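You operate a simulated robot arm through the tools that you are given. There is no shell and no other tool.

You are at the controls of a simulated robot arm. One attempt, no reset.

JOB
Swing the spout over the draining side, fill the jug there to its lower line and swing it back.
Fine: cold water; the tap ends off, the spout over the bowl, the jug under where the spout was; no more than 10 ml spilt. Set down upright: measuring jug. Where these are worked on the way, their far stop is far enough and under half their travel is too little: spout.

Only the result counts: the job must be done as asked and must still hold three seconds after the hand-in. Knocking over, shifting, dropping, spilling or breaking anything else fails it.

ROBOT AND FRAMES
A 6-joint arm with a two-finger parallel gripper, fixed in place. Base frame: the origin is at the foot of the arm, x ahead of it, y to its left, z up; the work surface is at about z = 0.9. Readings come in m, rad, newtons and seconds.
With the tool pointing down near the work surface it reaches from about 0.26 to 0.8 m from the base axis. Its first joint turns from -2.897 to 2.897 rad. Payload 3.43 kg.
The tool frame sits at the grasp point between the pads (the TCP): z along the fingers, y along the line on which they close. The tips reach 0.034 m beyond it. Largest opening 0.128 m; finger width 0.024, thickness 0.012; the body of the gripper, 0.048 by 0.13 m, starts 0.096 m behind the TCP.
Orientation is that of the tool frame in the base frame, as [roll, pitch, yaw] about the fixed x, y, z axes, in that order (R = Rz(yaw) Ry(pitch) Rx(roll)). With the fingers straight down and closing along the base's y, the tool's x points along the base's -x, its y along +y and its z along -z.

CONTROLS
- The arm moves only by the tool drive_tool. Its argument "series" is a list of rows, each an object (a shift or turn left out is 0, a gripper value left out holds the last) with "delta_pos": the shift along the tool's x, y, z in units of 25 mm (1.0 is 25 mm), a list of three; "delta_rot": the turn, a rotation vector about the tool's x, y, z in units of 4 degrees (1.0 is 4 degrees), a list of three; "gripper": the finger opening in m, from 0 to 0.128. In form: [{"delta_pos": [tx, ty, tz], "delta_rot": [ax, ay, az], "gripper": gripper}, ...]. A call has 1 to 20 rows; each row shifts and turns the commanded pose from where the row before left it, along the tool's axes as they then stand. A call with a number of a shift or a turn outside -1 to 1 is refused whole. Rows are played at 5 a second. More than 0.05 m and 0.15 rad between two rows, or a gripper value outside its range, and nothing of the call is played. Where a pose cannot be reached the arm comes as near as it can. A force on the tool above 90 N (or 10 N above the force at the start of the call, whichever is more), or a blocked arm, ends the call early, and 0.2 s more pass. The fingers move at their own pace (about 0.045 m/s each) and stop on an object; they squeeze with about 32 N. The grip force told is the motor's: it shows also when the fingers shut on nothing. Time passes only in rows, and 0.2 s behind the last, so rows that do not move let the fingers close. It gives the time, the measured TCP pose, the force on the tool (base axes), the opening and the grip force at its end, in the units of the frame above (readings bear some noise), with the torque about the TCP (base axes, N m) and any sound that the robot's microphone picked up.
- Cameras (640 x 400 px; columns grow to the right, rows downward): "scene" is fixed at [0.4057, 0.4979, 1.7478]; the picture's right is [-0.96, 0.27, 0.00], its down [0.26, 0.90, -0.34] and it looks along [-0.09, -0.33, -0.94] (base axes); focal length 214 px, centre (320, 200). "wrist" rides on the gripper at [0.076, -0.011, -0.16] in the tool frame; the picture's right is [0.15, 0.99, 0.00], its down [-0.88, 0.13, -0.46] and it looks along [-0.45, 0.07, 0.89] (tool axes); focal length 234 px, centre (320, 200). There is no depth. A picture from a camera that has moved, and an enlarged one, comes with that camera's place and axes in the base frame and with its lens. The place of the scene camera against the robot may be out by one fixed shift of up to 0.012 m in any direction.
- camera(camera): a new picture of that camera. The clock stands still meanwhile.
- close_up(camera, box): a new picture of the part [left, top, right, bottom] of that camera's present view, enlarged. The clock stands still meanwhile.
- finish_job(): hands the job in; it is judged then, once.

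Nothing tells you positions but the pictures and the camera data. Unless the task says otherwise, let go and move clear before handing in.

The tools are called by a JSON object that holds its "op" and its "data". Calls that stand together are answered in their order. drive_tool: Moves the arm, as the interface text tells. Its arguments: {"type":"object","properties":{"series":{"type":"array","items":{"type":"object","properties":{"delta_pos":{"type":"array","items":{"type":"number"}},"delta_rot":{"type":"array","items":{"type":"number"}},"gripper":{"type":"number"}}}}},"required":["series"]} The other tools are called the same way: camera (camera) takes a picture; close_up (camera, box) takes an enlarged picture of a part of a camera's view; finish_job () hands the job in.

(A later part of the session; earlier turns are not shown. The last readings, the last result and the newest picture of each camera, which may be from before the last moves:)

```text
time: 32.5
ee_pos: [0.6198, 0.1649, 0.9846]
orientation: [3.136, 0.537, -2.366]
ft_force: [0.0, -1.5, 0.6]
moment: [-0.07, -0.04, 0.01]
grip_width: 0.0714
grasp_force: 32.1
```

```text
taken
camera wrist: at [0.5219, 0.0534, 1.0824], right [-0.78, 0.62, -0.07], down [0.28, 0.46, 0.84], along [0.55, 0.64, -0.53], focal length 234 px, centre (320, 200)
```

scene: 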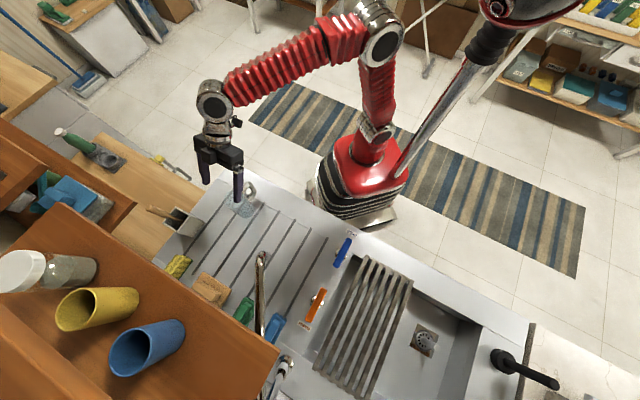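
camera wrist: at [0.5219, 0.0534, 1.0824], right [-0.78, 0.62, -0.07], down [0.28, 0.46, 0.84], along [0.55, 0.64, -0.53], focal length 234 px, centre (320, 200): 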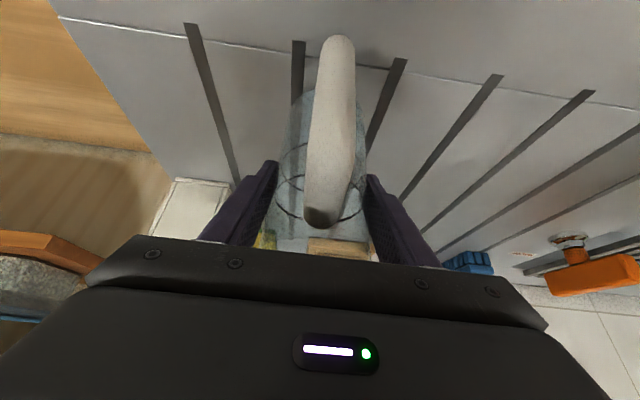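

The jug is held (71.4 mm, 32 N). I'll lift it 20 mm and carry it level toward the spot under the spout tip, stopping short to check.

{"op": "drive_tool", "data": {"series": [{"delta_pos": [-0.205, 0, -0.344]}, {"delta_pos": [-0.205, 0, -0.344]}, {"delta_pos": [-0.117, 0.397, 0.07]}, {"delta_pos": [-0.234, 0.793, 0.14]}, {"delta_pos": [-0.234, 0.793, 0.14]}, {"delta_pos": [-0.234, 0.793, 0.14]}, {"delta_pos": [-0.234, 0.793, 0.14]}, {"delta_pos": [-0.234, 0.793, 0.14]}, {"delta_pos": [-0.234, 0.793, 0.14]}, {"delta_pos": [-0.234, 0.793, 0.14]}, {"delta_pos": [-0.234, 0.793, 0.14]}, {"delta_pos": [-0.117, 0.397, 0.07]}, {}]}}

{"op": "camera", "data": {"camera": "wrist"}}

{"op": "close_up", "data": {"camera": "scene", "box": [180, 160, 360, 300]}}

```text
time: 35.3
ee_pos: [0.5361, 0.3362, 1.0038]
orientation: [3.137, 0.538, -2.365]
ft_force: [-0.2, 0.3, -0.6]
moment: [0.03, -0.02, 0.01]
grip_width: 0.0712
grasp_force: 31.9
```

```text
taken
camera wrist: at [0.4404, 0.2239, 1.1028], right [-0.78, 0.62, -0.07], down [0.28, 0.46, 0.84], along [0.55, 0.64, -0.53], focal length 234 px, centre (320, 200)
```

wrist: 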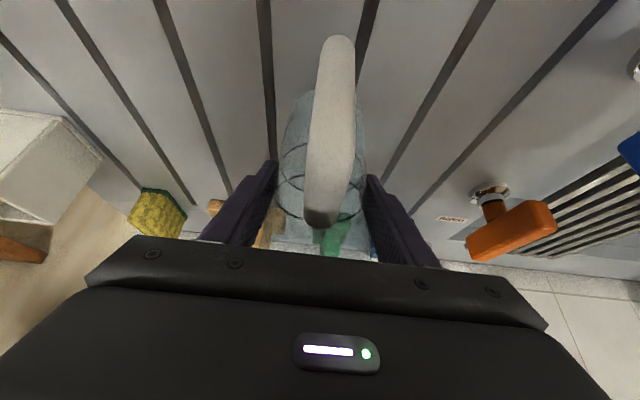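

```text
2.86 times, centred on (270, 230) of scene
camera zoom: at [0.4057, 0.4979, 1.7478], right [-0.96, 0.27, 0.0], down [0.26, 0.9, -0.34], along [-0.09, -0.33, -0.94], focal length 613 px, centre (463, 114)
```

zoom: 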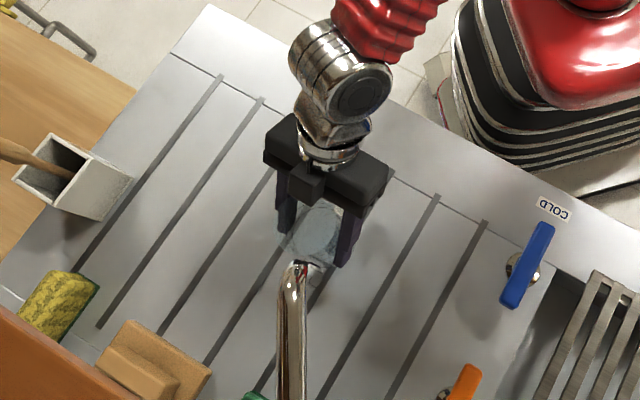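

The jug is on track and the gripper body stays well in front of the spout. I'll make the last 60 mm to bring it under the tip.

{"op": "drive_tool", "data": {"series": [{"delta_pos": [-0.125, 0.379, 0.075]}, {"delta_pos": [-0.125, 0.379, 0.075]}, {"delta_pos": [-0.125, 0.379, 0.075]}, {"delta_pos": [-0.125, 0.379, 0.075]}, {"delta_pos": [-0.125, 0.379, 0.075]}, {"delta_pos": [-0.125, 0.379, 0.075]}, {}]}}

{"op": "close_up", "data": {"camera": "scene", "box": [200, 190, 340, 300]}}

{"op": "camera", "data": {"camera": "wrist"}}

```text
time: 36.9
ee_pos: [0.5134, 0.3919, 1.0054]
orientation: [3.135, 0.538, -2.365]
ft_force: [-0.4, -0.1, -0.4]
moment: [0.09, -0.06, 0.0]
grip_width: 0.0715
grasp_force: 32.0
```

```text
3.64 times, centred on (270, 245) of scene
camera zoom: at [0.4057, 0.4979, 1.7478], right [-0.96, 0.27, 0.0], down [0.26, 0.9, -0.34], along [-0.09, -0.33, -0.94], focal length 780 px, centre (502, 36)
```

zoom: 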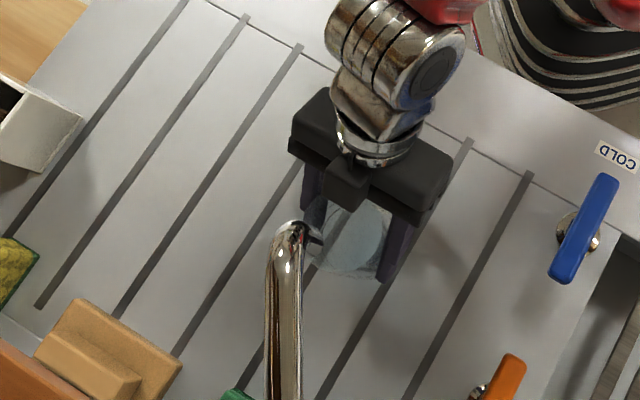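

```text
taken
camera wrist: at [0.4157, 0.28, 1.1033], right [-0.78, 0.62, -0.07], down [0.28, 0.46, 0.84], along [0.55, 0.64, -0.53], focal length 234 px, centre (320, 200)
```

wrist: 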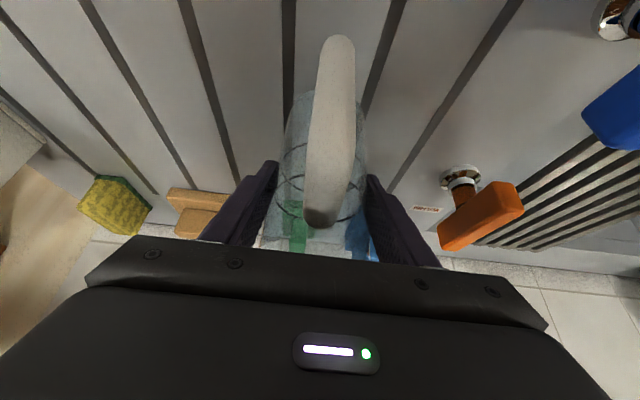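

{"op": "close_up", "data": {"camera": "scene", "box": [240, 220, 320, 280]}}

```text
6.67 times, centred on (280, 250) of scene
camera zoom: at [0.4057, 0.4979, 1.7478], right [-0.96, 0.27, 0.0], down [0.26, 0.9, -0.34], along [-0.09, -0.33, -0.94], focal length 1430 px, centre (587, -133)
```

zoom: 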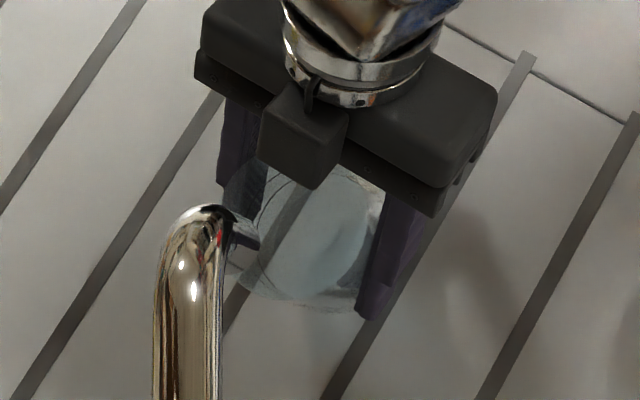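

{"op": "close_up", "data": {"camera": "scene", "box": [255, 240, 285, 262]}}

```text
16.00 times, centred on (270, 251) of scene
camera zoom: at [0.4057, 0.4979, 1.7478], right [-0.96, 0.27, 0.0], down [0.26, 0.9, -0.34], along [-0.09, -0.33, -0.94], focal length 3432 px, centre (1120, -616)
```

zoom: 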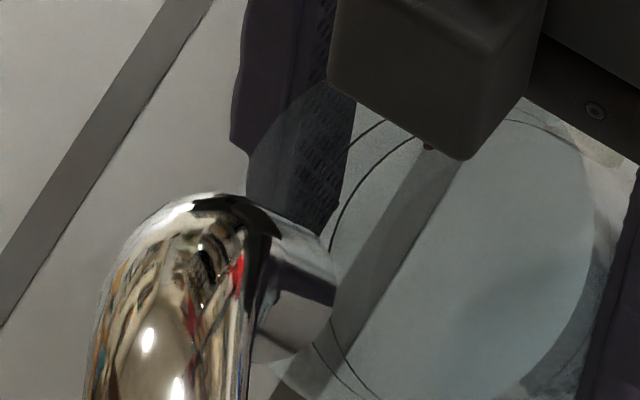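

I can see the downturned tip against the jug rim now, and the jug looks slightly too far toward the robot. I'll zoom in to measure the offset precisely.

{"op": "close_up", "data": {"camera": "scene", "box": [255, 235, 303, 265]}}

```text
13.33 times, centred on (279, 250) of scene
camera zoom: at [0.4057, 0.4979, 1.7478], right [-0.96, 0.27, 0.0], down [0.26, 0.9, -0.34], along [-0.09, -0.33, -0.94], focal length 2860 px, centre (867, -467)
```

zoom: 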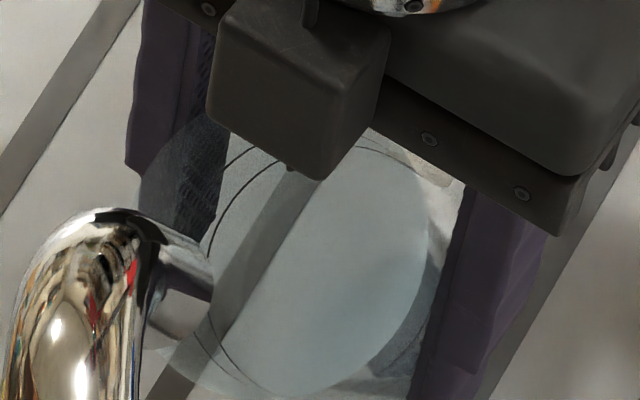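

The tip sits about (0.012, 0.018) beyond the jug centre according to the scene view, and slightly less by the wrist rays. I'll shift the jug by (0.010, 0.016) and check again.

{"op": "drive_tool", "data": {"series": [{"delta_pos": [-0.315, 0.088, 0.188]}, {"delta_pos": [-0.315, 0.088, 0.188]}, {}]}}

{"op": "close_up", "data": {"camera": "scene", "box": [255, 235, 303, 265]}}

{"op": "close_up", "data": {"camera": "scene", "box": [240, 220, 320, 280]}}

```text
time: 37.7
ee_pos: [0.5234, 0.4062, 1.0037]
orientation: [3.138, 0.536, -2.365]
ft_force: [-0.2, -0.3, -1.5]
moment: [0.03, -0.04, 0.01]
grip_width: 0.0713
grasp_force: 31.9
```

```text
13.33 times, centred on (279, 250) of scene
camera zoom: at [0.4057, 0.4979, 1.7478], right [-0.96, 0.27, 0.0], down [0.26, 0.9, -0.34], along [-0.09, -0.33, -0.94], focal length 2860 px, centre (867, -467)
```

zoom: 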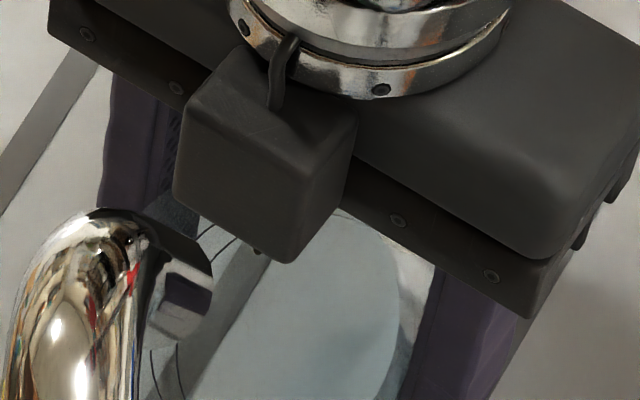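

```text
6.67 times, centred on (280, 250) of scene
camera zoom: at [0.4057, 0.4979, 1.7478], right [-0.96, 0.27, 0.0], down [0.26, 0.9, -0.34], along [-0.09, -0.33, -0.94], focal length 1430 px, centre (587, -133)
```

zoom: 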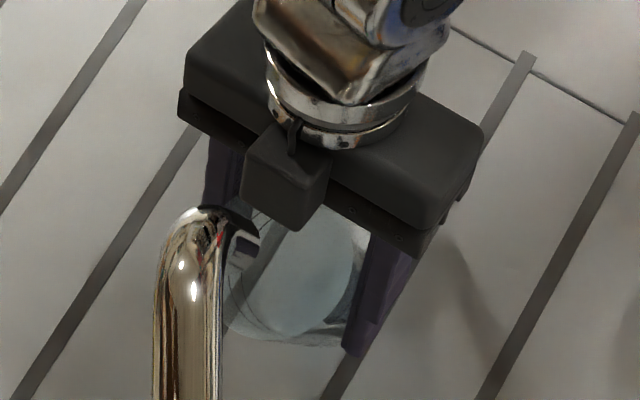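

The jug is now centred under the tip to within a few millimetres. I'll lower it onto the board and check for contact.

{"op": "drive_tool", "data": {"series": [{"delta_pos": [0.15, 0, 0.25]}, {"delta_pos": [0.15, 0, 0.25]}, {"delta_pos": [0.083, 0, 0.142]}, {}]}}

{"op": "camera", "data": {"camera": "wrist"}}

```text
time: 38.7
ee_pos: [0.5234, 0.4067, 0.9858]
orientation: [3.136, 0.538, -2.365]
ft_force: [0.8, -0.1, -1.7]
moment: [0.02, 0.02, 0.03]
grip_width: 0.0712
grasp_force: 32.6
```

```text
taken
camera wrist: at [0.4266, 0.2954, 1.0842], right [-0.78, 0.62, -0.07], down [0.28, 0.46, 0.84], along [0.55, 0.64, -0.53], focal length 234 px, centre (320, 200)
```

wrist: 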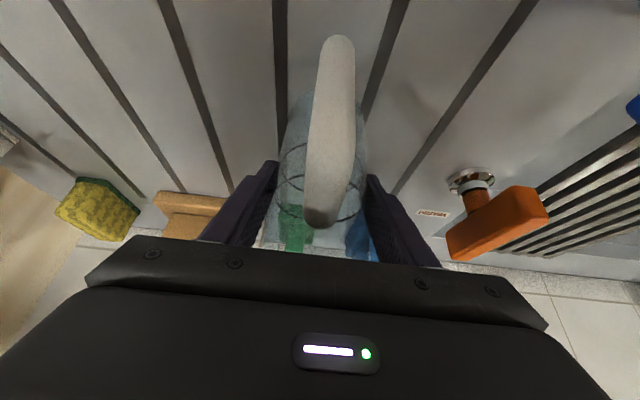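

{"op": "drive_tool", "data": {"series": [{"delta_pos": [0.02, 0, 0.034]}, {"delta_pos": [0.02, 0, 0.034]}, {}]}}

```text
time: 39.5
ee_pos: [0.5236, 0.406, 0.985]
orientation: [3.135, 0.538, -2.365]
ft_force: [0.3, 0.4, 0.1]
moment: [0.02, -0.01, -0.03]
grip_width: 0.0711
grasp_force: 31.6
```

The weight is off the gripper, so the jug is standing on the board. I'll open the fingers and draw straight back level, away from the jug and spout.

{"op": "drive_tool", "data": {"series": [{"gripper": 0.08}, {"gripper": 0.1}, {"gripper": 0.112}, {}, {}]}}

{"op": "camera", "data": {"camera": "wrist"}}

{"op": "close_up", "data": {"camera": "scene", "box": [220, 200, 340, 290]}}

```text
time: 40.7
ee_pos: [0.5232, 0.4078, 0.9843]
orientation: [3.137, 0.539, -2.364]
ft_force: [0.2, -0.4, 0.4]
moment: [0.02, 0.01, 0.04]
grip_width: 0.1119
grasp_force: 0.0
```

```text
taken
camera wrist: at [0.4262, 0.2951, 1.0825], right [-0.78, 0.62, -0.07], down [0.28, 0.46, 0.84], along [0.55, 0.64, -0.53], focal length 234 px, centre (320, 200)
```

wrist: 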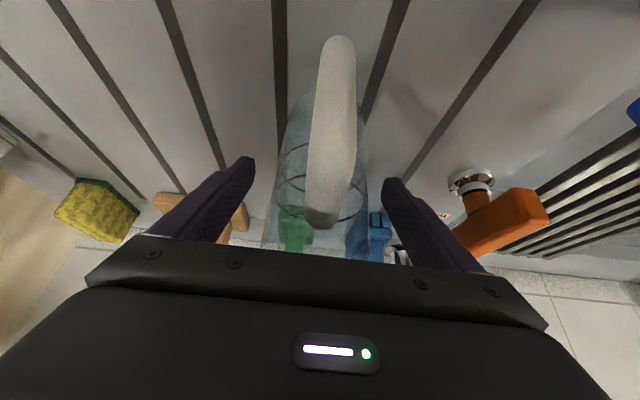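

```text
4.44 times, centred on (280, 245) of scene
camera zoom: at [0.4057, 0.4979, 1.7478], right [-0.96, 0.27, 0.0], down [0.26, 0.9, -0.34], along [-0.09, -0.33, -0.94], focal length 953 px, centre (498, 0)
```

zoom: 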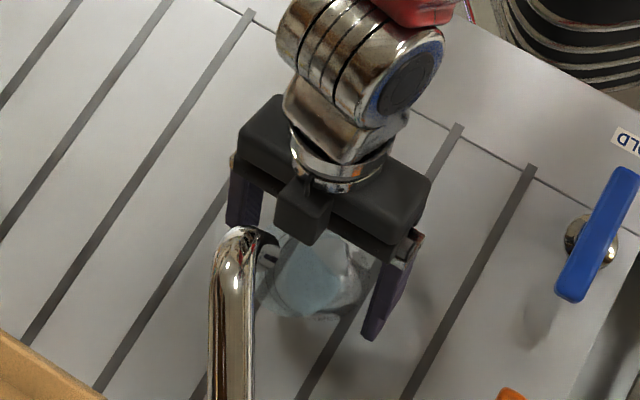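

{"op": "drive_tool", "data": {"series": [{"delta_pos": [0.429, 0, -0.256]}, {"delta_pos": [0.429, 0, -0.256]}, {"delta_pos": [0.858, 0, -0.513]}, {"delta_pos": [0.858, 0, -0.513]}, {"delta_pos": [0.858, 0, -0.513]}, {"delta_pos": [0.858, 0, -0.513]}, {"delta_pos": [0.3, 0, -0.9]}, {"delta_pos": [-0.2, 0, -0.95]}, {"delta_pos": [-0.5, 0, -0.85]}, {"delta_pos": [-0.5, 0, -0.85]}, {}]}}

{"op": "camera", "data": {"camera": "wrist"}}

{"op": "close_up", "data": {"camera": "scene", "box": [240, 210, 320, 270]}}

```text
time: 43.1
ee_pos: [0.4155, 0.3006, 1.0729]
orientation: [3.136, 0.537, -2.366]
ft_force: [-0.6, -0.2, 0.5]
moment: [0.01, -0.06, 0.02]
grip_width: 0.1121
grasp_force: 0.1
```

```text
taken
camera wrist: at [0.3187, 0.1887, 1.1704], right [-0.78, 0.62, -0.07], down [0.28, 0.46, 0.84], along [0.55, 0.64, -0.53], focal length 234 px, centre (320, 200)
```

wrist: 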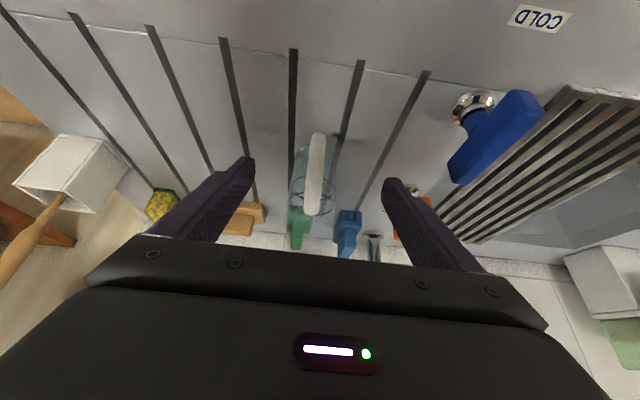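

```text
6.67 times, centred on (280, 240) of scene
camera zoom: at [0.4057, 0.4979, 1.7478], right [-0.96, 0.27, 0.0], down [0.26, 0.9, -0.34], along [-0.09, -0.33, -0.94], focal length 1430 px, centre (587, -67)
```

zoom: 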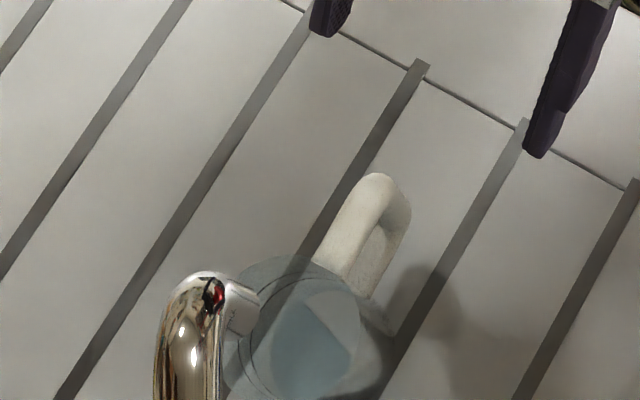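

The jug stands upright under the spout. I'll check the alignment once more in both views.

{"op": "close_up", "data": {"camera": "scene", "box": [250, 235, 306, 275]}}

{"op": "close_up", "data": {"camera": "wrist", "box": [270, 110, 370, 250]}}

{"op": "close_up", "data": {"camera": "wrist", "box": [400, 0, 640, 220]}}

```text
10.00 times, centred on (278, 255) of scene
camera zoom: at [0.4057, 0.4979, 1.7478], right [-0.96, 0.27, 0.0], down [0.26, 0.9, -0.34], along [-0.09, -0.33, -0.94], focal length 2145 px, centre (740, -350)
```

zoom: 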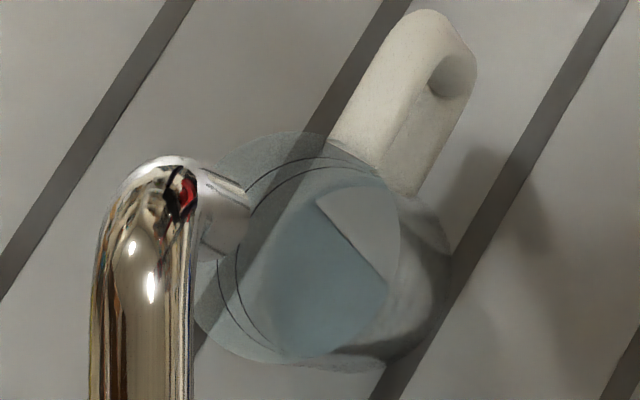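

```text
2.86 times, centred on (320, 180) of wrist
camera zoom: at [0.3187, 0.1887, 1.1704], right [-0.78, 0.62, -0.07], down [0.28, 0.46, 0.84], along [0.55, 0.64, -0.53], focal length 669 px, centre (320, 257)
```

zoom: 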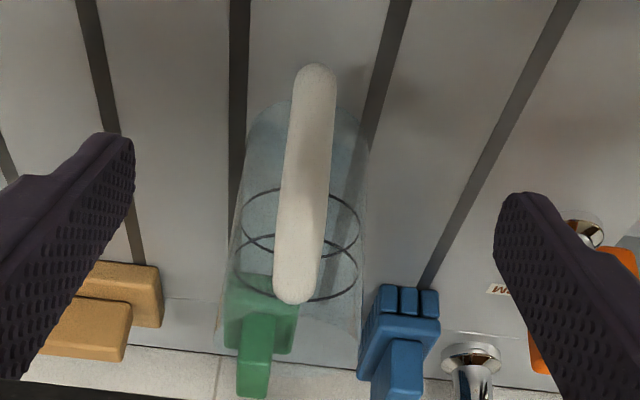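

```text
1.82 times, centred on (520, 110) of wrist
camera zoom: at [0.3187, 0.1887, 1.1704], right [-0.78, 0.62, -0.07], down [0.28, 0.46, 0.84], along [0.55, 0.64, -0.53], focal length 426 px, centre (-44, 364)
```

zoom: 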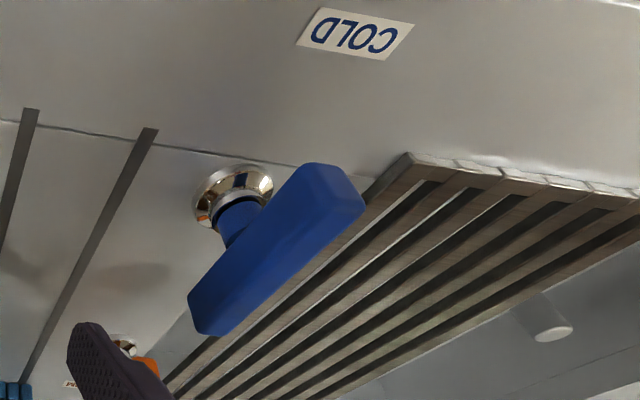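

The tip is within about 4 mm of the jug's axis, which is good. The COLD lever is a T-bar at about (0.298, 0.438, 0.96) lying along the tool's heading, so I'll bring the tool upright and move above it.

{"op": "drive_tool", "data": {"series": [{"delta_pos": [-0.512, 0, -0.859]}, {"delta_pos": [-0.512, 0, -0.859]}, {"delta_pos": [-0.512, 0, -0.859]}, {"delta_rot": [0, 0.962, 0]}, {"delta_rot": [0, 0.962, 0]}, {"delta_rot": [0, 0.962, 0]}, {"delta_rot": [0, 0.962, 0]}, {"delta_rot": [0, 0.962, 0]}, {"delta_rot": [0, 0.962, 0]}, {"delta_rot": [0, 0.962, 0]}, {"delta_rot": [0, 0.962, 0]}, {"delta_pos": [-0.061, 0.902, 0], "gripper": 0.08}, {"delta_pos": [-0.061, 0.902, 0]}, {"delta_pos": [-0.061, 0.902, 0]}, {"delta_pos": [-0.061, 0.902, 0]}, {"delta_pos": [-0.061, 0.902, 0]}, {"delta_pos": [-0.061, 0.902, 0]}, {"delta_pos": [-0.061, 0.902, 0]}, {"delta_pos": [-0.061, 0.902, 0]}, {}]}}

{"op": "camera", "data": {"camera": "wrist"}}

{"op": "camera", "data": {"camera": "scene"}}

```text
time: 47.3
ee_pos: [0.2985, 0.4362, 1.1475]
orientation: [3.136, -0.001, -2.362]
ft_force: [-0.3, -0.3, 0.2]
moment: [-0.01, 0.0, 0.02]
grip_width: 0.0803
grasp_force: 0.1
```

```text
taken
camera wrist: at [0.251, 0.3751, 1.3074], right [-0.8, 0.6, 0.0], down [0.54, 0.71, 0.46], along [0.27, 0.37, -0.89], focal length 234 px, centre (320, 200)
```

wrist: 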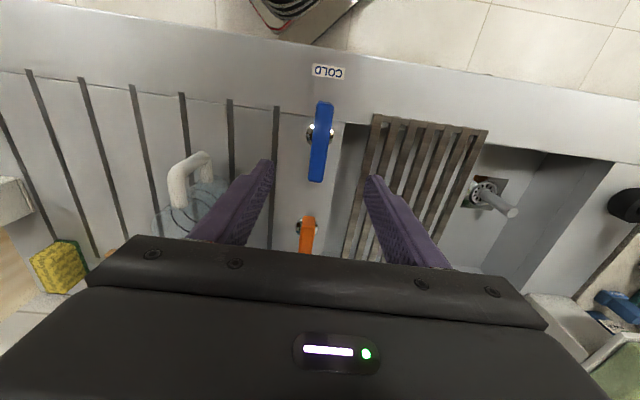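

```text
taken
```

scene: 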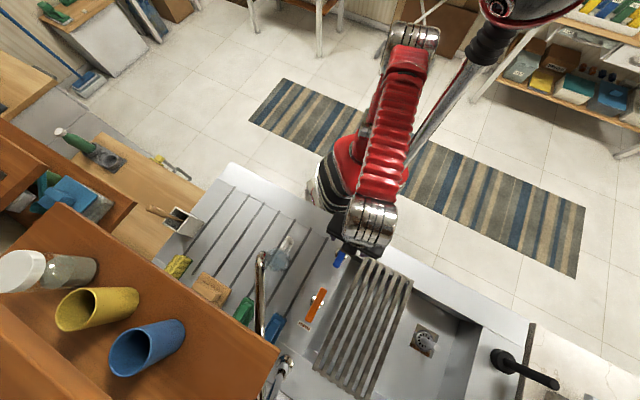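

{"op": "close_up", "data": {"camera": "wrist", "box": [270, 60, 380, 200]}}

{"op": "close_up", "data": {"camera": "scene", "box": [225, 215, 385, 335]}}

```text
2.86 times, centred on (325, 130) of wrist
camera zoom: at [0.251, 0.3751, 1.3074], right [-0.8, 0.6, 0.0], down [0.54, 0.71, 0.46], along [0.27, 0.37, -0.89], focal length 669 px, centre (306, 400)
```

zoom: 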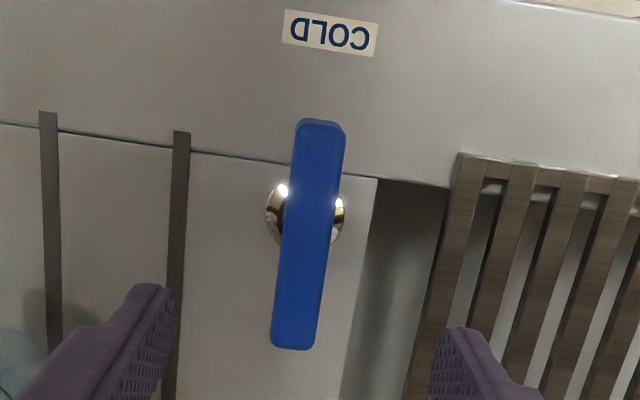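

```text
3.33 times, centred on (305, 275) of scene
camera zoom: at [0.4057, 0.4979, 1.7478], right [-0.96, 0.27, 0.0], down [0.26, 0.9, -0.34], along [-0.09, -0.33, -0.94], focal length 715 px, centre (370, -50)
```

zoom: 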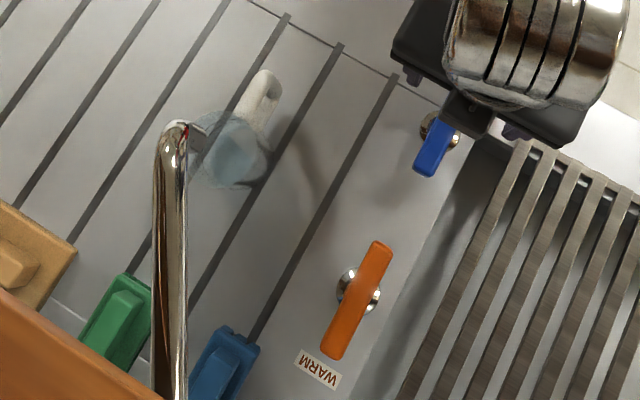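

The lever's pivot is at about (0.298, 0.4425) and its bar lies within 1° of the tool's heading. I'll centre over it and lower the fingers to either side of the bar.

{"op": "drive_tool", "data": {"series": [{"delta_pos": [-0.163, 0.195, 0.5], "gripper": 0.07}, {"delta_pos": [0, 0, 0.95]}, {"delta_pos": [0, 0, 0.95]}, {"delta_pos": [0, 0, 0.95]}, {"delta_pos": [0, 0, 0.95]}, {"delta_pos": [0, 0, 0.95]}, {"delta_pos": [0, 0, 0.95]}, {"delta_pos": [0, 0, 0.95]}, {}]}}

{"op": "camera", "data": {"camera": "wrist"}}

{"op": "close_up", "data": {"camera": "scene", "box": [225, 200, 415, 340]}}

```text
time: 49.3
ee_pos: [0.2972, 0.4436, 0.9694]
orientation: [3.134, 0.0, -2.364]
ft_force: [-0.5, -0.4, 0.4]
moment: [-0.01, 0.0, 0.03]
grip_width: 0.0698
grasp_force: 0.1
```

```text
taken
camera wrist: at [0.2502, 0.3826, 1.129], right [-0.8, 0.6, 0.0], down [0.54, 0.71, 0.46], along [0.27, 0.37, -0.89], focal length 234 px, centre (320, 200)
```

wrist: 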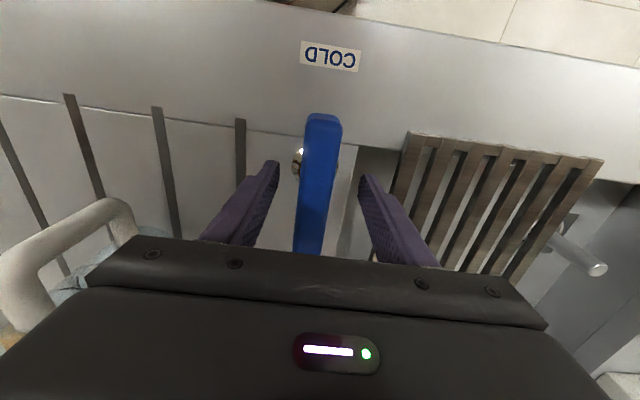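

```text
2.86 times, centred on (320, 270) of scene
camera zoom: at [0.4057, 0.4979, 1.7478], right [-0.96, 0.27, 0.0], down [0.26, 0.9, -0.34], along [-0.09, -0.33, -0.94], focal length 613 px, centre (320, 0)
```

zoom: 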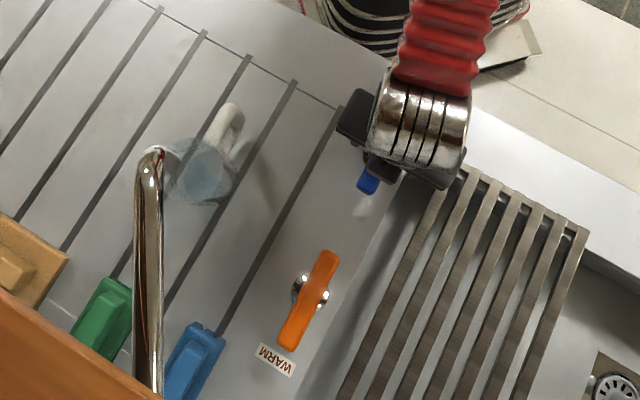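

The bar sits centred between the fingers. I'll lower a few millimetres and grip it, without turning it yet.

{"op": "drive_tool", "data": {"series": [{"delta_pos": [0, 0, 0.2], "gripper": 0.015}, {"gripper": 0.015}, {"gripper": 0.015}, {"gripper": 0.015}, {"gripper": 0.015}, {}]}}

{"op": "camera", "data": {"camera": "wrist"}}

{"op": "close_up", "data": {"camera": "scene", "box": [255, 235, 311, 275]}}

```text
time: 50.7
ee_pos: [0.2987, 0.444, 0.9626]
orientation: [3.138, -0.001, -2.364]
ft_force: [19.5, -21.4, 0.1]
moment: [-0.81, -0.55, -0.04]
grip_width: 0.0315
grasp_force: 14.3
```

```text
taken
camera wrist: at [0.2512, 0.3818, 1.1239], right [-0.8, 0.6, 0.0], down [0.54, 0.71, 0.46], along [0.27, 0.37, -0.89], focal length 234 px, centre (320, 200)
```

wrist: 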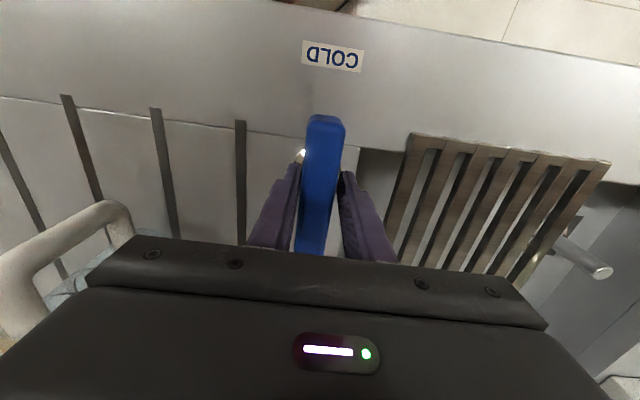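

```text
10.00 times, centred on (283, 255) of scene
camera zoom: at [0.4057, 0.4979, 1.7478], right [-0.96, 0.27, 0.0], down [0.26, 0.9, -0.34], along [-0.09, -0.33, -0.94], focal length 2145 px, centre (690, -350)
```

zoom: 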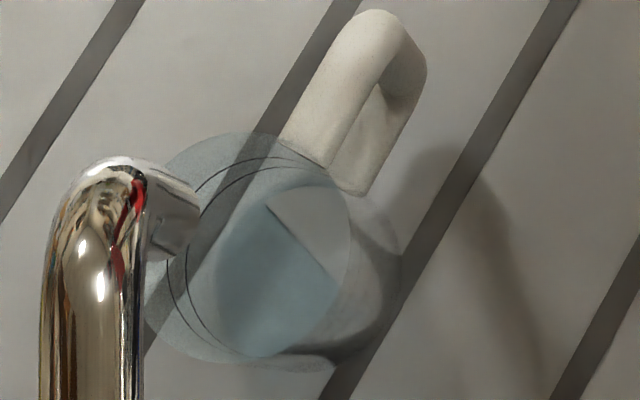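

One finger touches first, so the bar lies about 5 mm off the grip centre. I'll shift the tool toward that side so the grip closes evenly.

{"op": "drive_tool", "data": {"series": [{"delta_pos": [0, -0.1, 0]}, {"delta_pos": [0, -0.08, 0]}, {}]}}

```text
time: 51.5
ee_pos: [0.2997, 0.4409, 0.9635]
orientation: [3.136, -0.002, -2.363]
ft_force: [7.7, -9.2, 3.0]
moment: [-0.61, -0.29, 0.0]
grip_width: 0.0257
grasp_force: 36.3
```

{"op": "drive_tool", "data": {"series": [{"delta_pos": [0, -0.06, 0]}, {}]}}

{"op": "camera", "data": {"camera": "wrist"}}

```text
time: 52.1
ee_pos: [0.2991, 0.4416, 0.9642]
orientation: [3.136, 0.003, -2.364]
ft_force: [-4.7, 7.7, 4.7]
moment: [-0.39, 0.33, 0.01]
grip_width: 0.0255
grasp_force: 44.9
```

```text
taken
camera wrist: at [0.2535, 0.3789, 1.1237], right [-0.8, 0.6, 0.01], down [0.54, 0.71, 0.46], along [0.27, 0.37, -0.89], focal length 234 px, centre (320, 200)
```

wrist: 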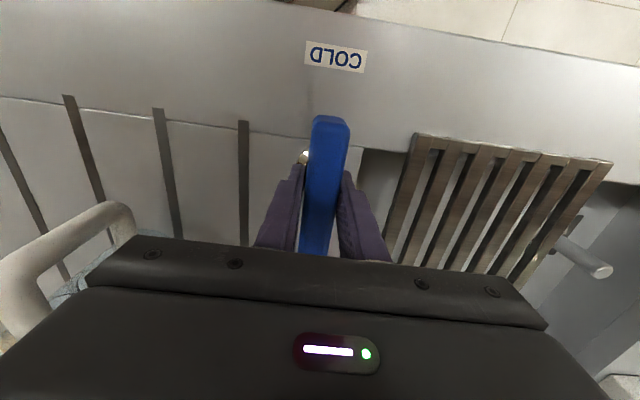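

The bar is now gripped evenly with little side force. I'll try a small 4° turn one way and read the torque.

{"op": "drive_tool", "data": {"series": [{"delta_rot": [0, 0, 0.5]}, {"delta_rot": [0, 0, 0.5]}]}}

{"op": "close_up", "data": {"camera": "scene", "box": [225, 200, 415, 340]}}

```text
time: 52.7
ee_pos: [0.2982, 0.4417, 0.964]
orientation: [3.137, -0.002, -2.431]
ft_force: [-15.0, 11.6, 7.5]
moment: [-0.05, -0.89, 0.84]
grip_width: 0.0259
grasp_force: 44.8
```

```text
2.86 times, centred on (320, 270) of scene
camera zoom: at [0.4057, 0.4979, 1.7478], right [-0.96, 0.27, 0.0], down [0.26, 0.9, -0.34], along [-0.09, -0.33, -0.94], focal length 613 px, centre (320, 0)
```

zoom: 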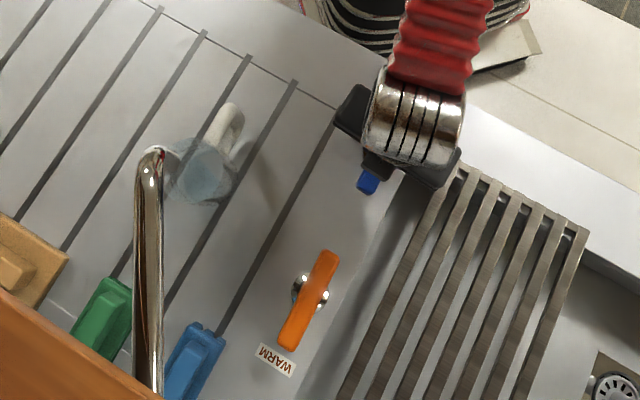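

Torque rose to 0.84 N·m with no water or sound, so that may be the closed stop. I'll turn back through centre and try the same amount the other way.

{"op": "drive_tool", "data": {"series": [{"delta_rot": [0, 0, -0.5]}, {"delta_rot": [0, 0, -0.5]}]}}

{"op": "drive_tool", "data": {"series": [{"delta_rot": [0, 0, -0.5]}, {"delta_rot": [0, 0, -0.5]}]}}

{"op": "close_up", "data": {"camera": "scene", "box": [225, 200, 415, 340]}}

{"op": "camera", "data": {"camera": "wrist"}}

```text
time: 53.3
ee_pos: [0.2982, 0.4401, 0.9636]
orientation: [3.136, -0.001, -2.363]
ft_force: [-23.9, 18.8, 7.3]
moment: [-0.01, -0.53, 0.01]
grip_width: 0.0256
grasp_force: 45.1
```

```text
time: 53.9
ee_pos: [0.2985, 0.4401, 0.9648]
orientation: [3.137, 0.001, -2.29]
ft_force: [-29.0, 21.3, 10.8]
moment: [-0.63, -0.03, 0.07]
grip_width: 0.0259
grasp_force: 45.1
```

```text
2.86 times, centred on (320, 270) of scene
camera zoom: at [0.4057, 0.4979, 1.7478], right [-0.96, 0.27, 0.0], down [0.26, 0.9, -0.34], along [-0.09, -0.33, -0.94], focal length 613 px, centre (320, 0)
```

zoom: 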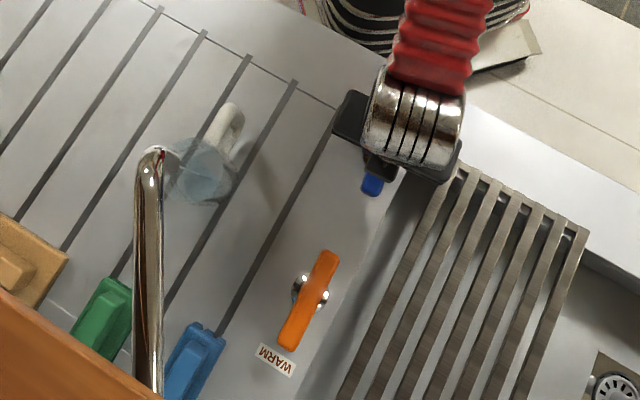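

```text
taken
camera wrist: at [0.2575, 0.3757, 1.1238], right [-0.84, 0.54, 0.01], down [0.49, 0.75, 0.46], along [0.24, 0.39, -0.89], focal length 234 px, centre (320, 200)
```

wrist: 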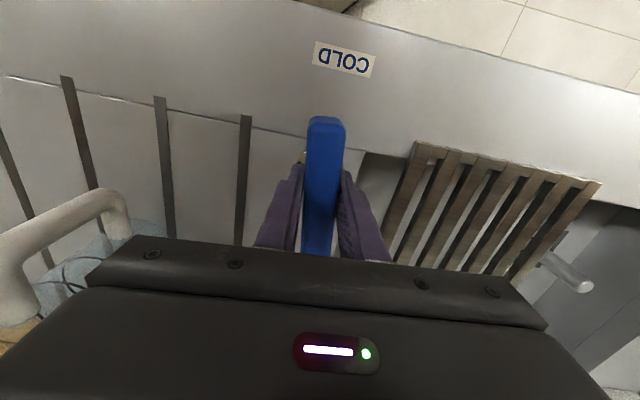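

Turning counter-clockwise meets almost no torque, so that is the opening direction. I'll ease the side force by 2 mm and turn a little further, watching the spout.

{"op": "drive_tool", "data": {"series": [{"delta_pos": [0, 0.08, 0], "delta_rot": [0, 0, -0.5]}, {"delta_rot": [0, 0, -0.5]}]}}

{"op": "close_up", "data": {"camera": "scene", "box": [255, 235, 311, 275]}}

{"op": "close_up", "data": {"camera": "scene", "box": [300, 220, 380, 280]}}

```text
time: 54.5
ee_pos: [0.3006, 0.4413, 0.9641]
orientation: [3.138, 0.0, -2.223]
ft_force: [-15.5, 7.0, 13.1]
moment: [-0.28, 0.5, 0.03]
grip_width: 0.0257
grasp_force: 45.4
```

```text
10.00 times, centred on (283, 255) of scene
camera zoom: at [0.4057, 0.4979, 1.7478], right [-0.96, 0.27, 0.0], down [0.26, 0.9, -0.34], along [-0.09, -0.33, -0.94], focal length 2145 px, centre (690, -350)
```

zoom: 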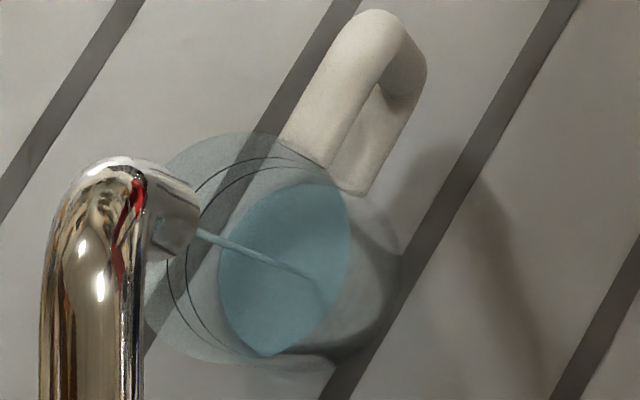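

```text
6.67 times, centred on (340, 250) of scene
camera zoom: at [0.4057, 0.4979, 1.7478], right [-0.96, 0.27, 0.0], down [0.26, 0.9, -0.34], along [-0.09, -0.33, -0.94], focal length 1430 px, centre (187, -133)
```

zoom: 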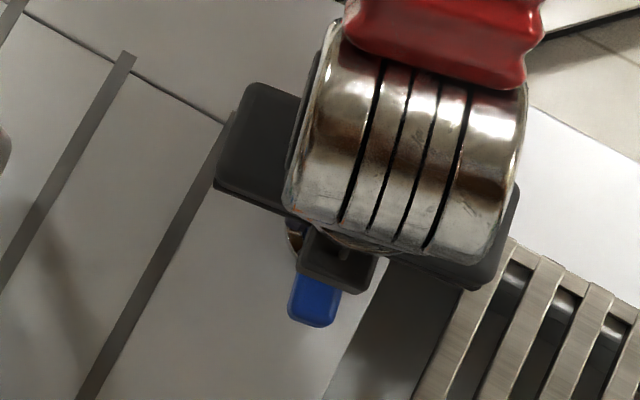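

Cold water is running as a thin stream into the middle of the jug. I'll hold the lever here for one second and measure how fast the level rises.

{"op": "drive_tool", "data": {"series": [{}, {}, {}, {}]}}

{"op": "close_up", "data": {"camera": "scene", "box": [255, 235, 311, 275]}}

```text
time: 55.5
ee_pos: [0.3, 0.4406, 0.964]
orientation: [3.138, 0.001, -2.224]
ft_force: [-4.9, -5.0, 13.8]
moment: [-0.42, -0.31, 0.01]
grip_width: 0.0255
grasp_force: 44.8
```

```text
10.00 times, centred on (283, 255) of scene
camera zoom: at [0.4057, 0.4979, 1.7478], right [-0.96, 0.27, 0.0], down [0.26, 0.9, -0.34], along [-0.09, -0.33, -0.94], focal length 2145 px, centre (690, -350)
```

zoom: 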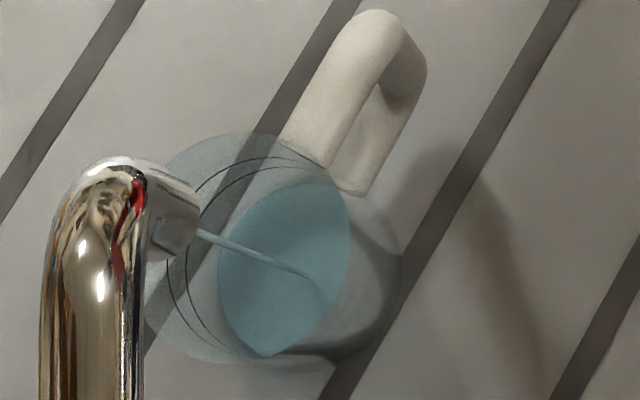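

The rise is very slow at this setting. I'll wait three seconds and compare.

{"op": "drive_tool", "data": {"series": [{}, {}, {}, {}, {}, {}, {}, {}, {}, {}, {}, {}, {}, {}]}}

{"op": "close_up", "data": {"camera": "scene", "box": [255, 235, 311, 275]}}

```text
time: 58.5
ee_pos: [0.2988, 0.4405, 0.9652]
orientation: [3.138, 0.003, -2.223]
ft_force: [1.4, -12.1, 13.5]
moment: [-0.48, -0.4, -0.01]
grip_width: 0.0258
grasp_force: 44.8
```

```text
10.00 times, centred on (283, 255) of scene
camera zoom: at [0.4057, 0.4979, 1.7478], right [-0.96, 0.27, 0.0], down [0.26, 0.9, -0.34], along [-0.09, -0.33, -0.94], focal length 2145 px, centre (690, -350)
```

zoom: 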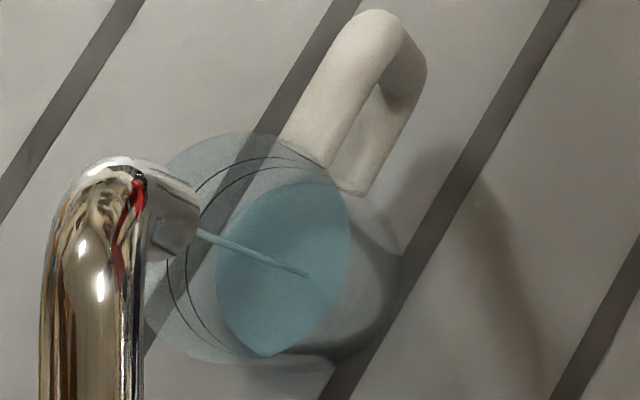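

The level creeps up about 0.5 mm a second. I'll open the lever another 6° to speed it up and keep watching.

{"op": "drive_tool", "data": {"series": [{"delta_rot": [0, 0, -0.5]}, {"delta_rot": [0, 0, -0.5]}, {"delta_rot": [0, 0, -0.5]}, {}, {}]}}

{"op": "close_up", "data": {"camera": "scene", "box": [255, 235, 311, 275]}}

```text
time: 59.7
ee_pos: [0.2995, 0.4406, 0.965]
orientation: [3.137, 0.003, -2.117]
ft_force: [5.2, -17.6, 16.7]
moment: [-1.02, -0.25, -0.04]
grip_width: 0.0256
grasp_force: 44.7
```

```text
10.00 times, centred on (283, 255) of scene
camera zoom: at [0.4057, 0.4979, 1.7478], right [-0.96, 0.27, 0.0], down [0.26, 0.9, -0.34], along [-0.09, -0.33, -0.94], focal length 2145 px, centre (690, -350)
```

zoom: 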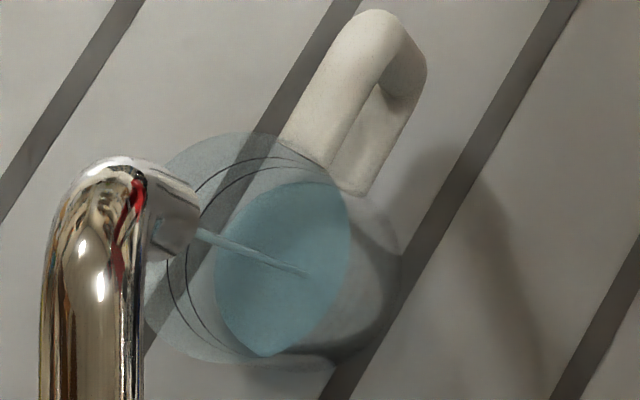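

The stream is a bit thicker now. I'll wait two seconds and measure again.

{"op": "drive_tool", "data": {"series": [{}, {}, {}, {}, {}, {}, {}, {}, {}]}}

{"op": "close_up", "data": {"camera": "scene", "box": [255, 235, 311, 275]}}

{"op": "camera", "data": {"camera": "wrist"}}

```text
time: 61.7
ee_pos: [0.2992, 0.4412, 0.9633]
orientation: [3.137, 0.001, -2.119]
ft_force: [8.1, -21.9, 17.6]
moment: [-0.81, -0.53, -0.02]
grip_width: 0.0254
grasp_force: 44.8
```

```text
10.00 times, centred on (283, 255) of scene
camera zoom: at [0.4057, 0.4979, 1.7478], right [-0.96, 0.27, 0.0], down [0.26, 0.9, -0.34], along [-0.09, -0.33, -0.94], focal length 2145 px, centre (690, -350)
```

zoom: 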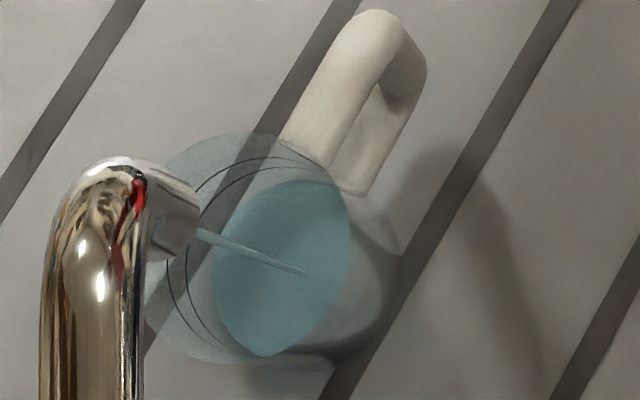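

```text
taken
camera wrist: at [0.2693, 0.3694, 1.1236], right [-0.92, 0.39, 0.0], down [0.35, 0.82, 0.46], along [0.17, 0.42, -0.89], focal length 234 px, centre (320, 200)
```

wrist: 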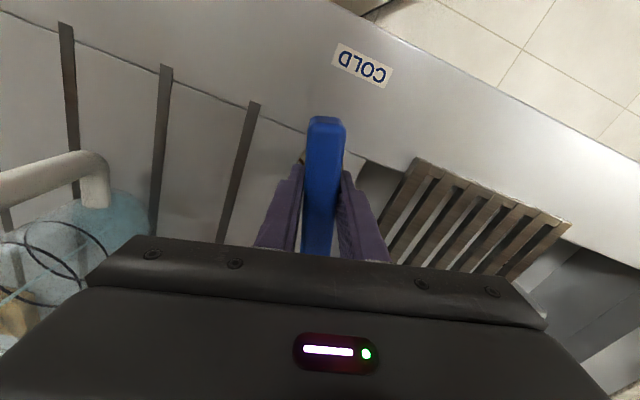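

The rise is now about 2 mm a second, a good controllable rate. I'll let it run for four seconds.

{"op": "drive_tool", "data": {"series": [{}, {}, {}, {}, {}, {}, {}, {}, {}, {}, {}, {}, {}, {}, {}, {}, {}, {}, {}]}}

{"op": "close_up", "data": {"camera": "scene", "box": [255, 235, 311, 275]}}

{"op": "close_up", "data": {"camera": "wrist", "box": [0, 130, 160, 350]}}

```text
time: 65.7
ee_pos: [0.3002, 0.4401, 0.9629]
orientation: [3.136, 0.001, -2.12]
ft_force: [8.9, -18.2, 15.2]
moment: [-0.74, -0.65, -0.04]
grip_width: 0.0255
grasp_force: 45.7
```

```text
10.00 times, centred on (283, 255) of scene
camera zoom: at [0.4057, 0.4979, 1.7478], right [-0.96, 0.27, 0.0], down [0.26, 0.9, -0.34], along [-0.09, -0.33, -0.94], focal length 2145 px, centre (690, -350)
```

zoom: 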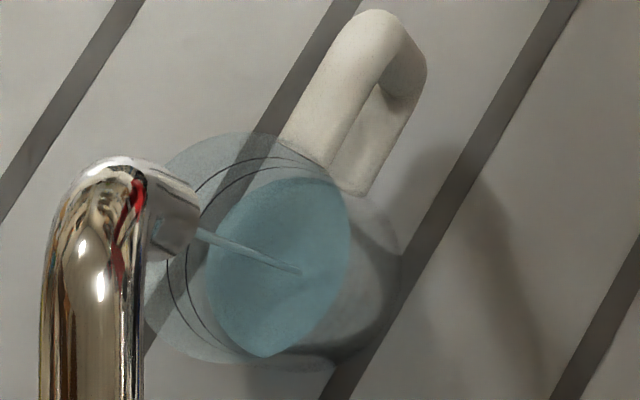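

```text
1.82 times, centred on (80, 240) of wrist
camera zoom: at [0.2694, 0.3695, 1.1236], right [-0.92, 0.39, 0.0], down [0.35, 0.82, 0.46], along [0.17, 0.42, -0.89], focal length 426 px, centre (756, 127)
```

zoom: 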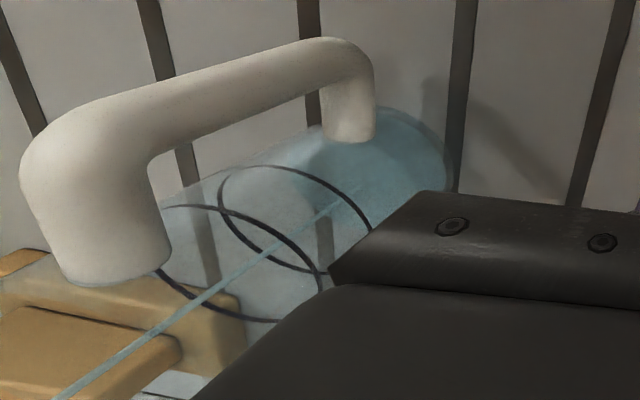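

Water stands at roughly 20 mm, and the lower line is at about 55 mm. I'll let it run another four seconds.

{"op": "drive_tool", "data": {"series": [{}, {}, {}, {}, {}, {}, {}, {}, {}, {}, {}, {}, {}, {}, {}, {}, {}, {}, {}]}}

{"op": "close_up", "data": {"camera": "scene", "box": [255, 235, 311, 275]}}

{"op": "close_up", "data": {"camera": "wrist", "box": [0, 130, 160, 350]}}

```text
time: 69.7
ee_pos: [0.2991, 0.4401, 0.965]
orientation: [3.137, 0.002, -2.12]
ft_force: [8.7, -16.5, 11.8]
moment: [-0.67, -0.65, 0.02]
grip_width: 0.0255
grasp_force: 45.1
```

```text
10.00 times, centred on (283, 255) of scene
camera zoom: at [0.4057, 0.4979, 1.7478], right [-0.96, 0.27, 0.0], down [0.26, 0.9, -0.34], along [-0.09, -0.33, -0.94], focal length 2145 px, centre (690, -350)
```

zoom: 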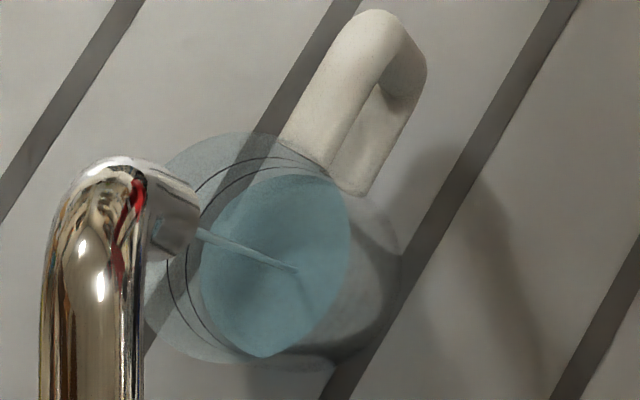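

```text
1.82 times, centred on (80, 240) of wrist
camera zoom: at [0.2694, 0.3696, 1.1235], right [-0.92, 0.39, 0.0], down [0.35, 0.82, 0.46], along [0.17, 0.42, -0.89], focal length 426 px, centre (756, 127)
```

zoom: 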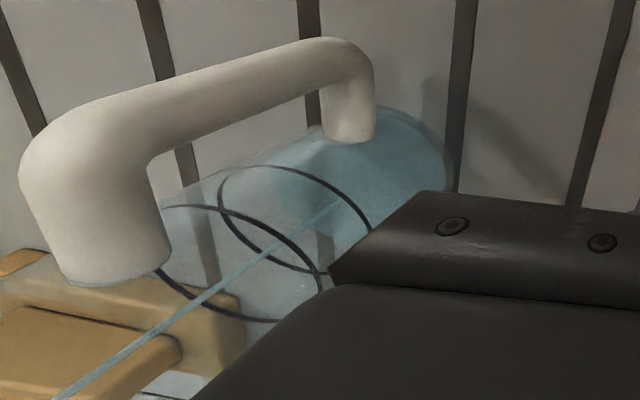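

The surface has risen steadily and is still below the lower line. I'll run another four seconds.

{"op": "drive_tool", "data": {"series": [{}, {}, {}, {}, {}, {}, {}, {}, {}, {}, {}, {}, {}, {}, {}, {}, {}, {}, {}]}}

{"op": "close_up", "data": {"camera": "scene", "box": [262, 238, 298, 272]}}

{"op": "close_up", "data": {"camera": "wrist", "box": [0, 150, 130, 300]}}

```text
time: 73.7
ee_pos: [0.3, 0.4411, 0.9632]
orientation: [3.137, -0.001, -2.119]
ft_force: [9.8, -14.8, 9.3]
moment: [-0.63, -0.66, -0.02]
grip_width: 0.0258
grasp_force: 45.4
```

```text
11.76 times, centred on (280, 255) of scene
camera zoom: at [0.4057, 0.4979, 1.7478], right [-0.96, 0.27, 0.0], down [0.26, 0.9, -0.34], along [-0.09, -0.33, -0.94], focal length 2523 px, centre (791, -447)
```

zoom: 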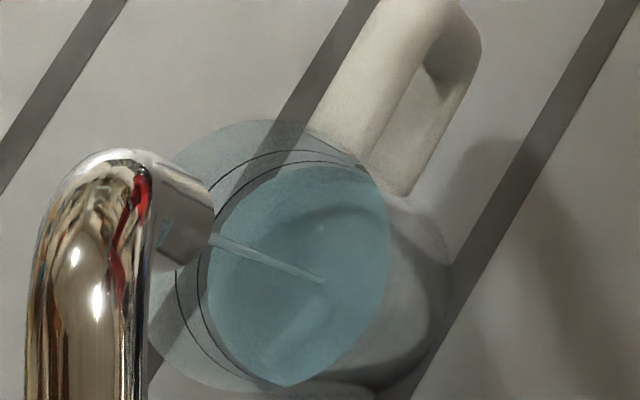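

```text
2.67 times, centred on (65, 225) of wrist
camera zoom: at [0.2694, 0.3696, 1.1235], right [-0.92, 0.39, 0.0], down [0.35, 0.82, 0.46], along [0.17, 0.42, -0.89], focal length 624 px, centre (1000, 133)
```

zoom: 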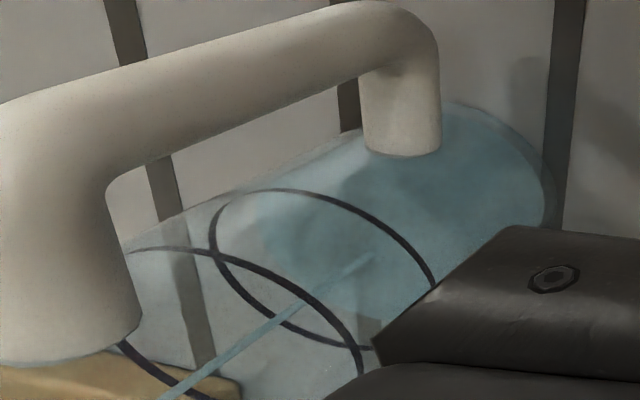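

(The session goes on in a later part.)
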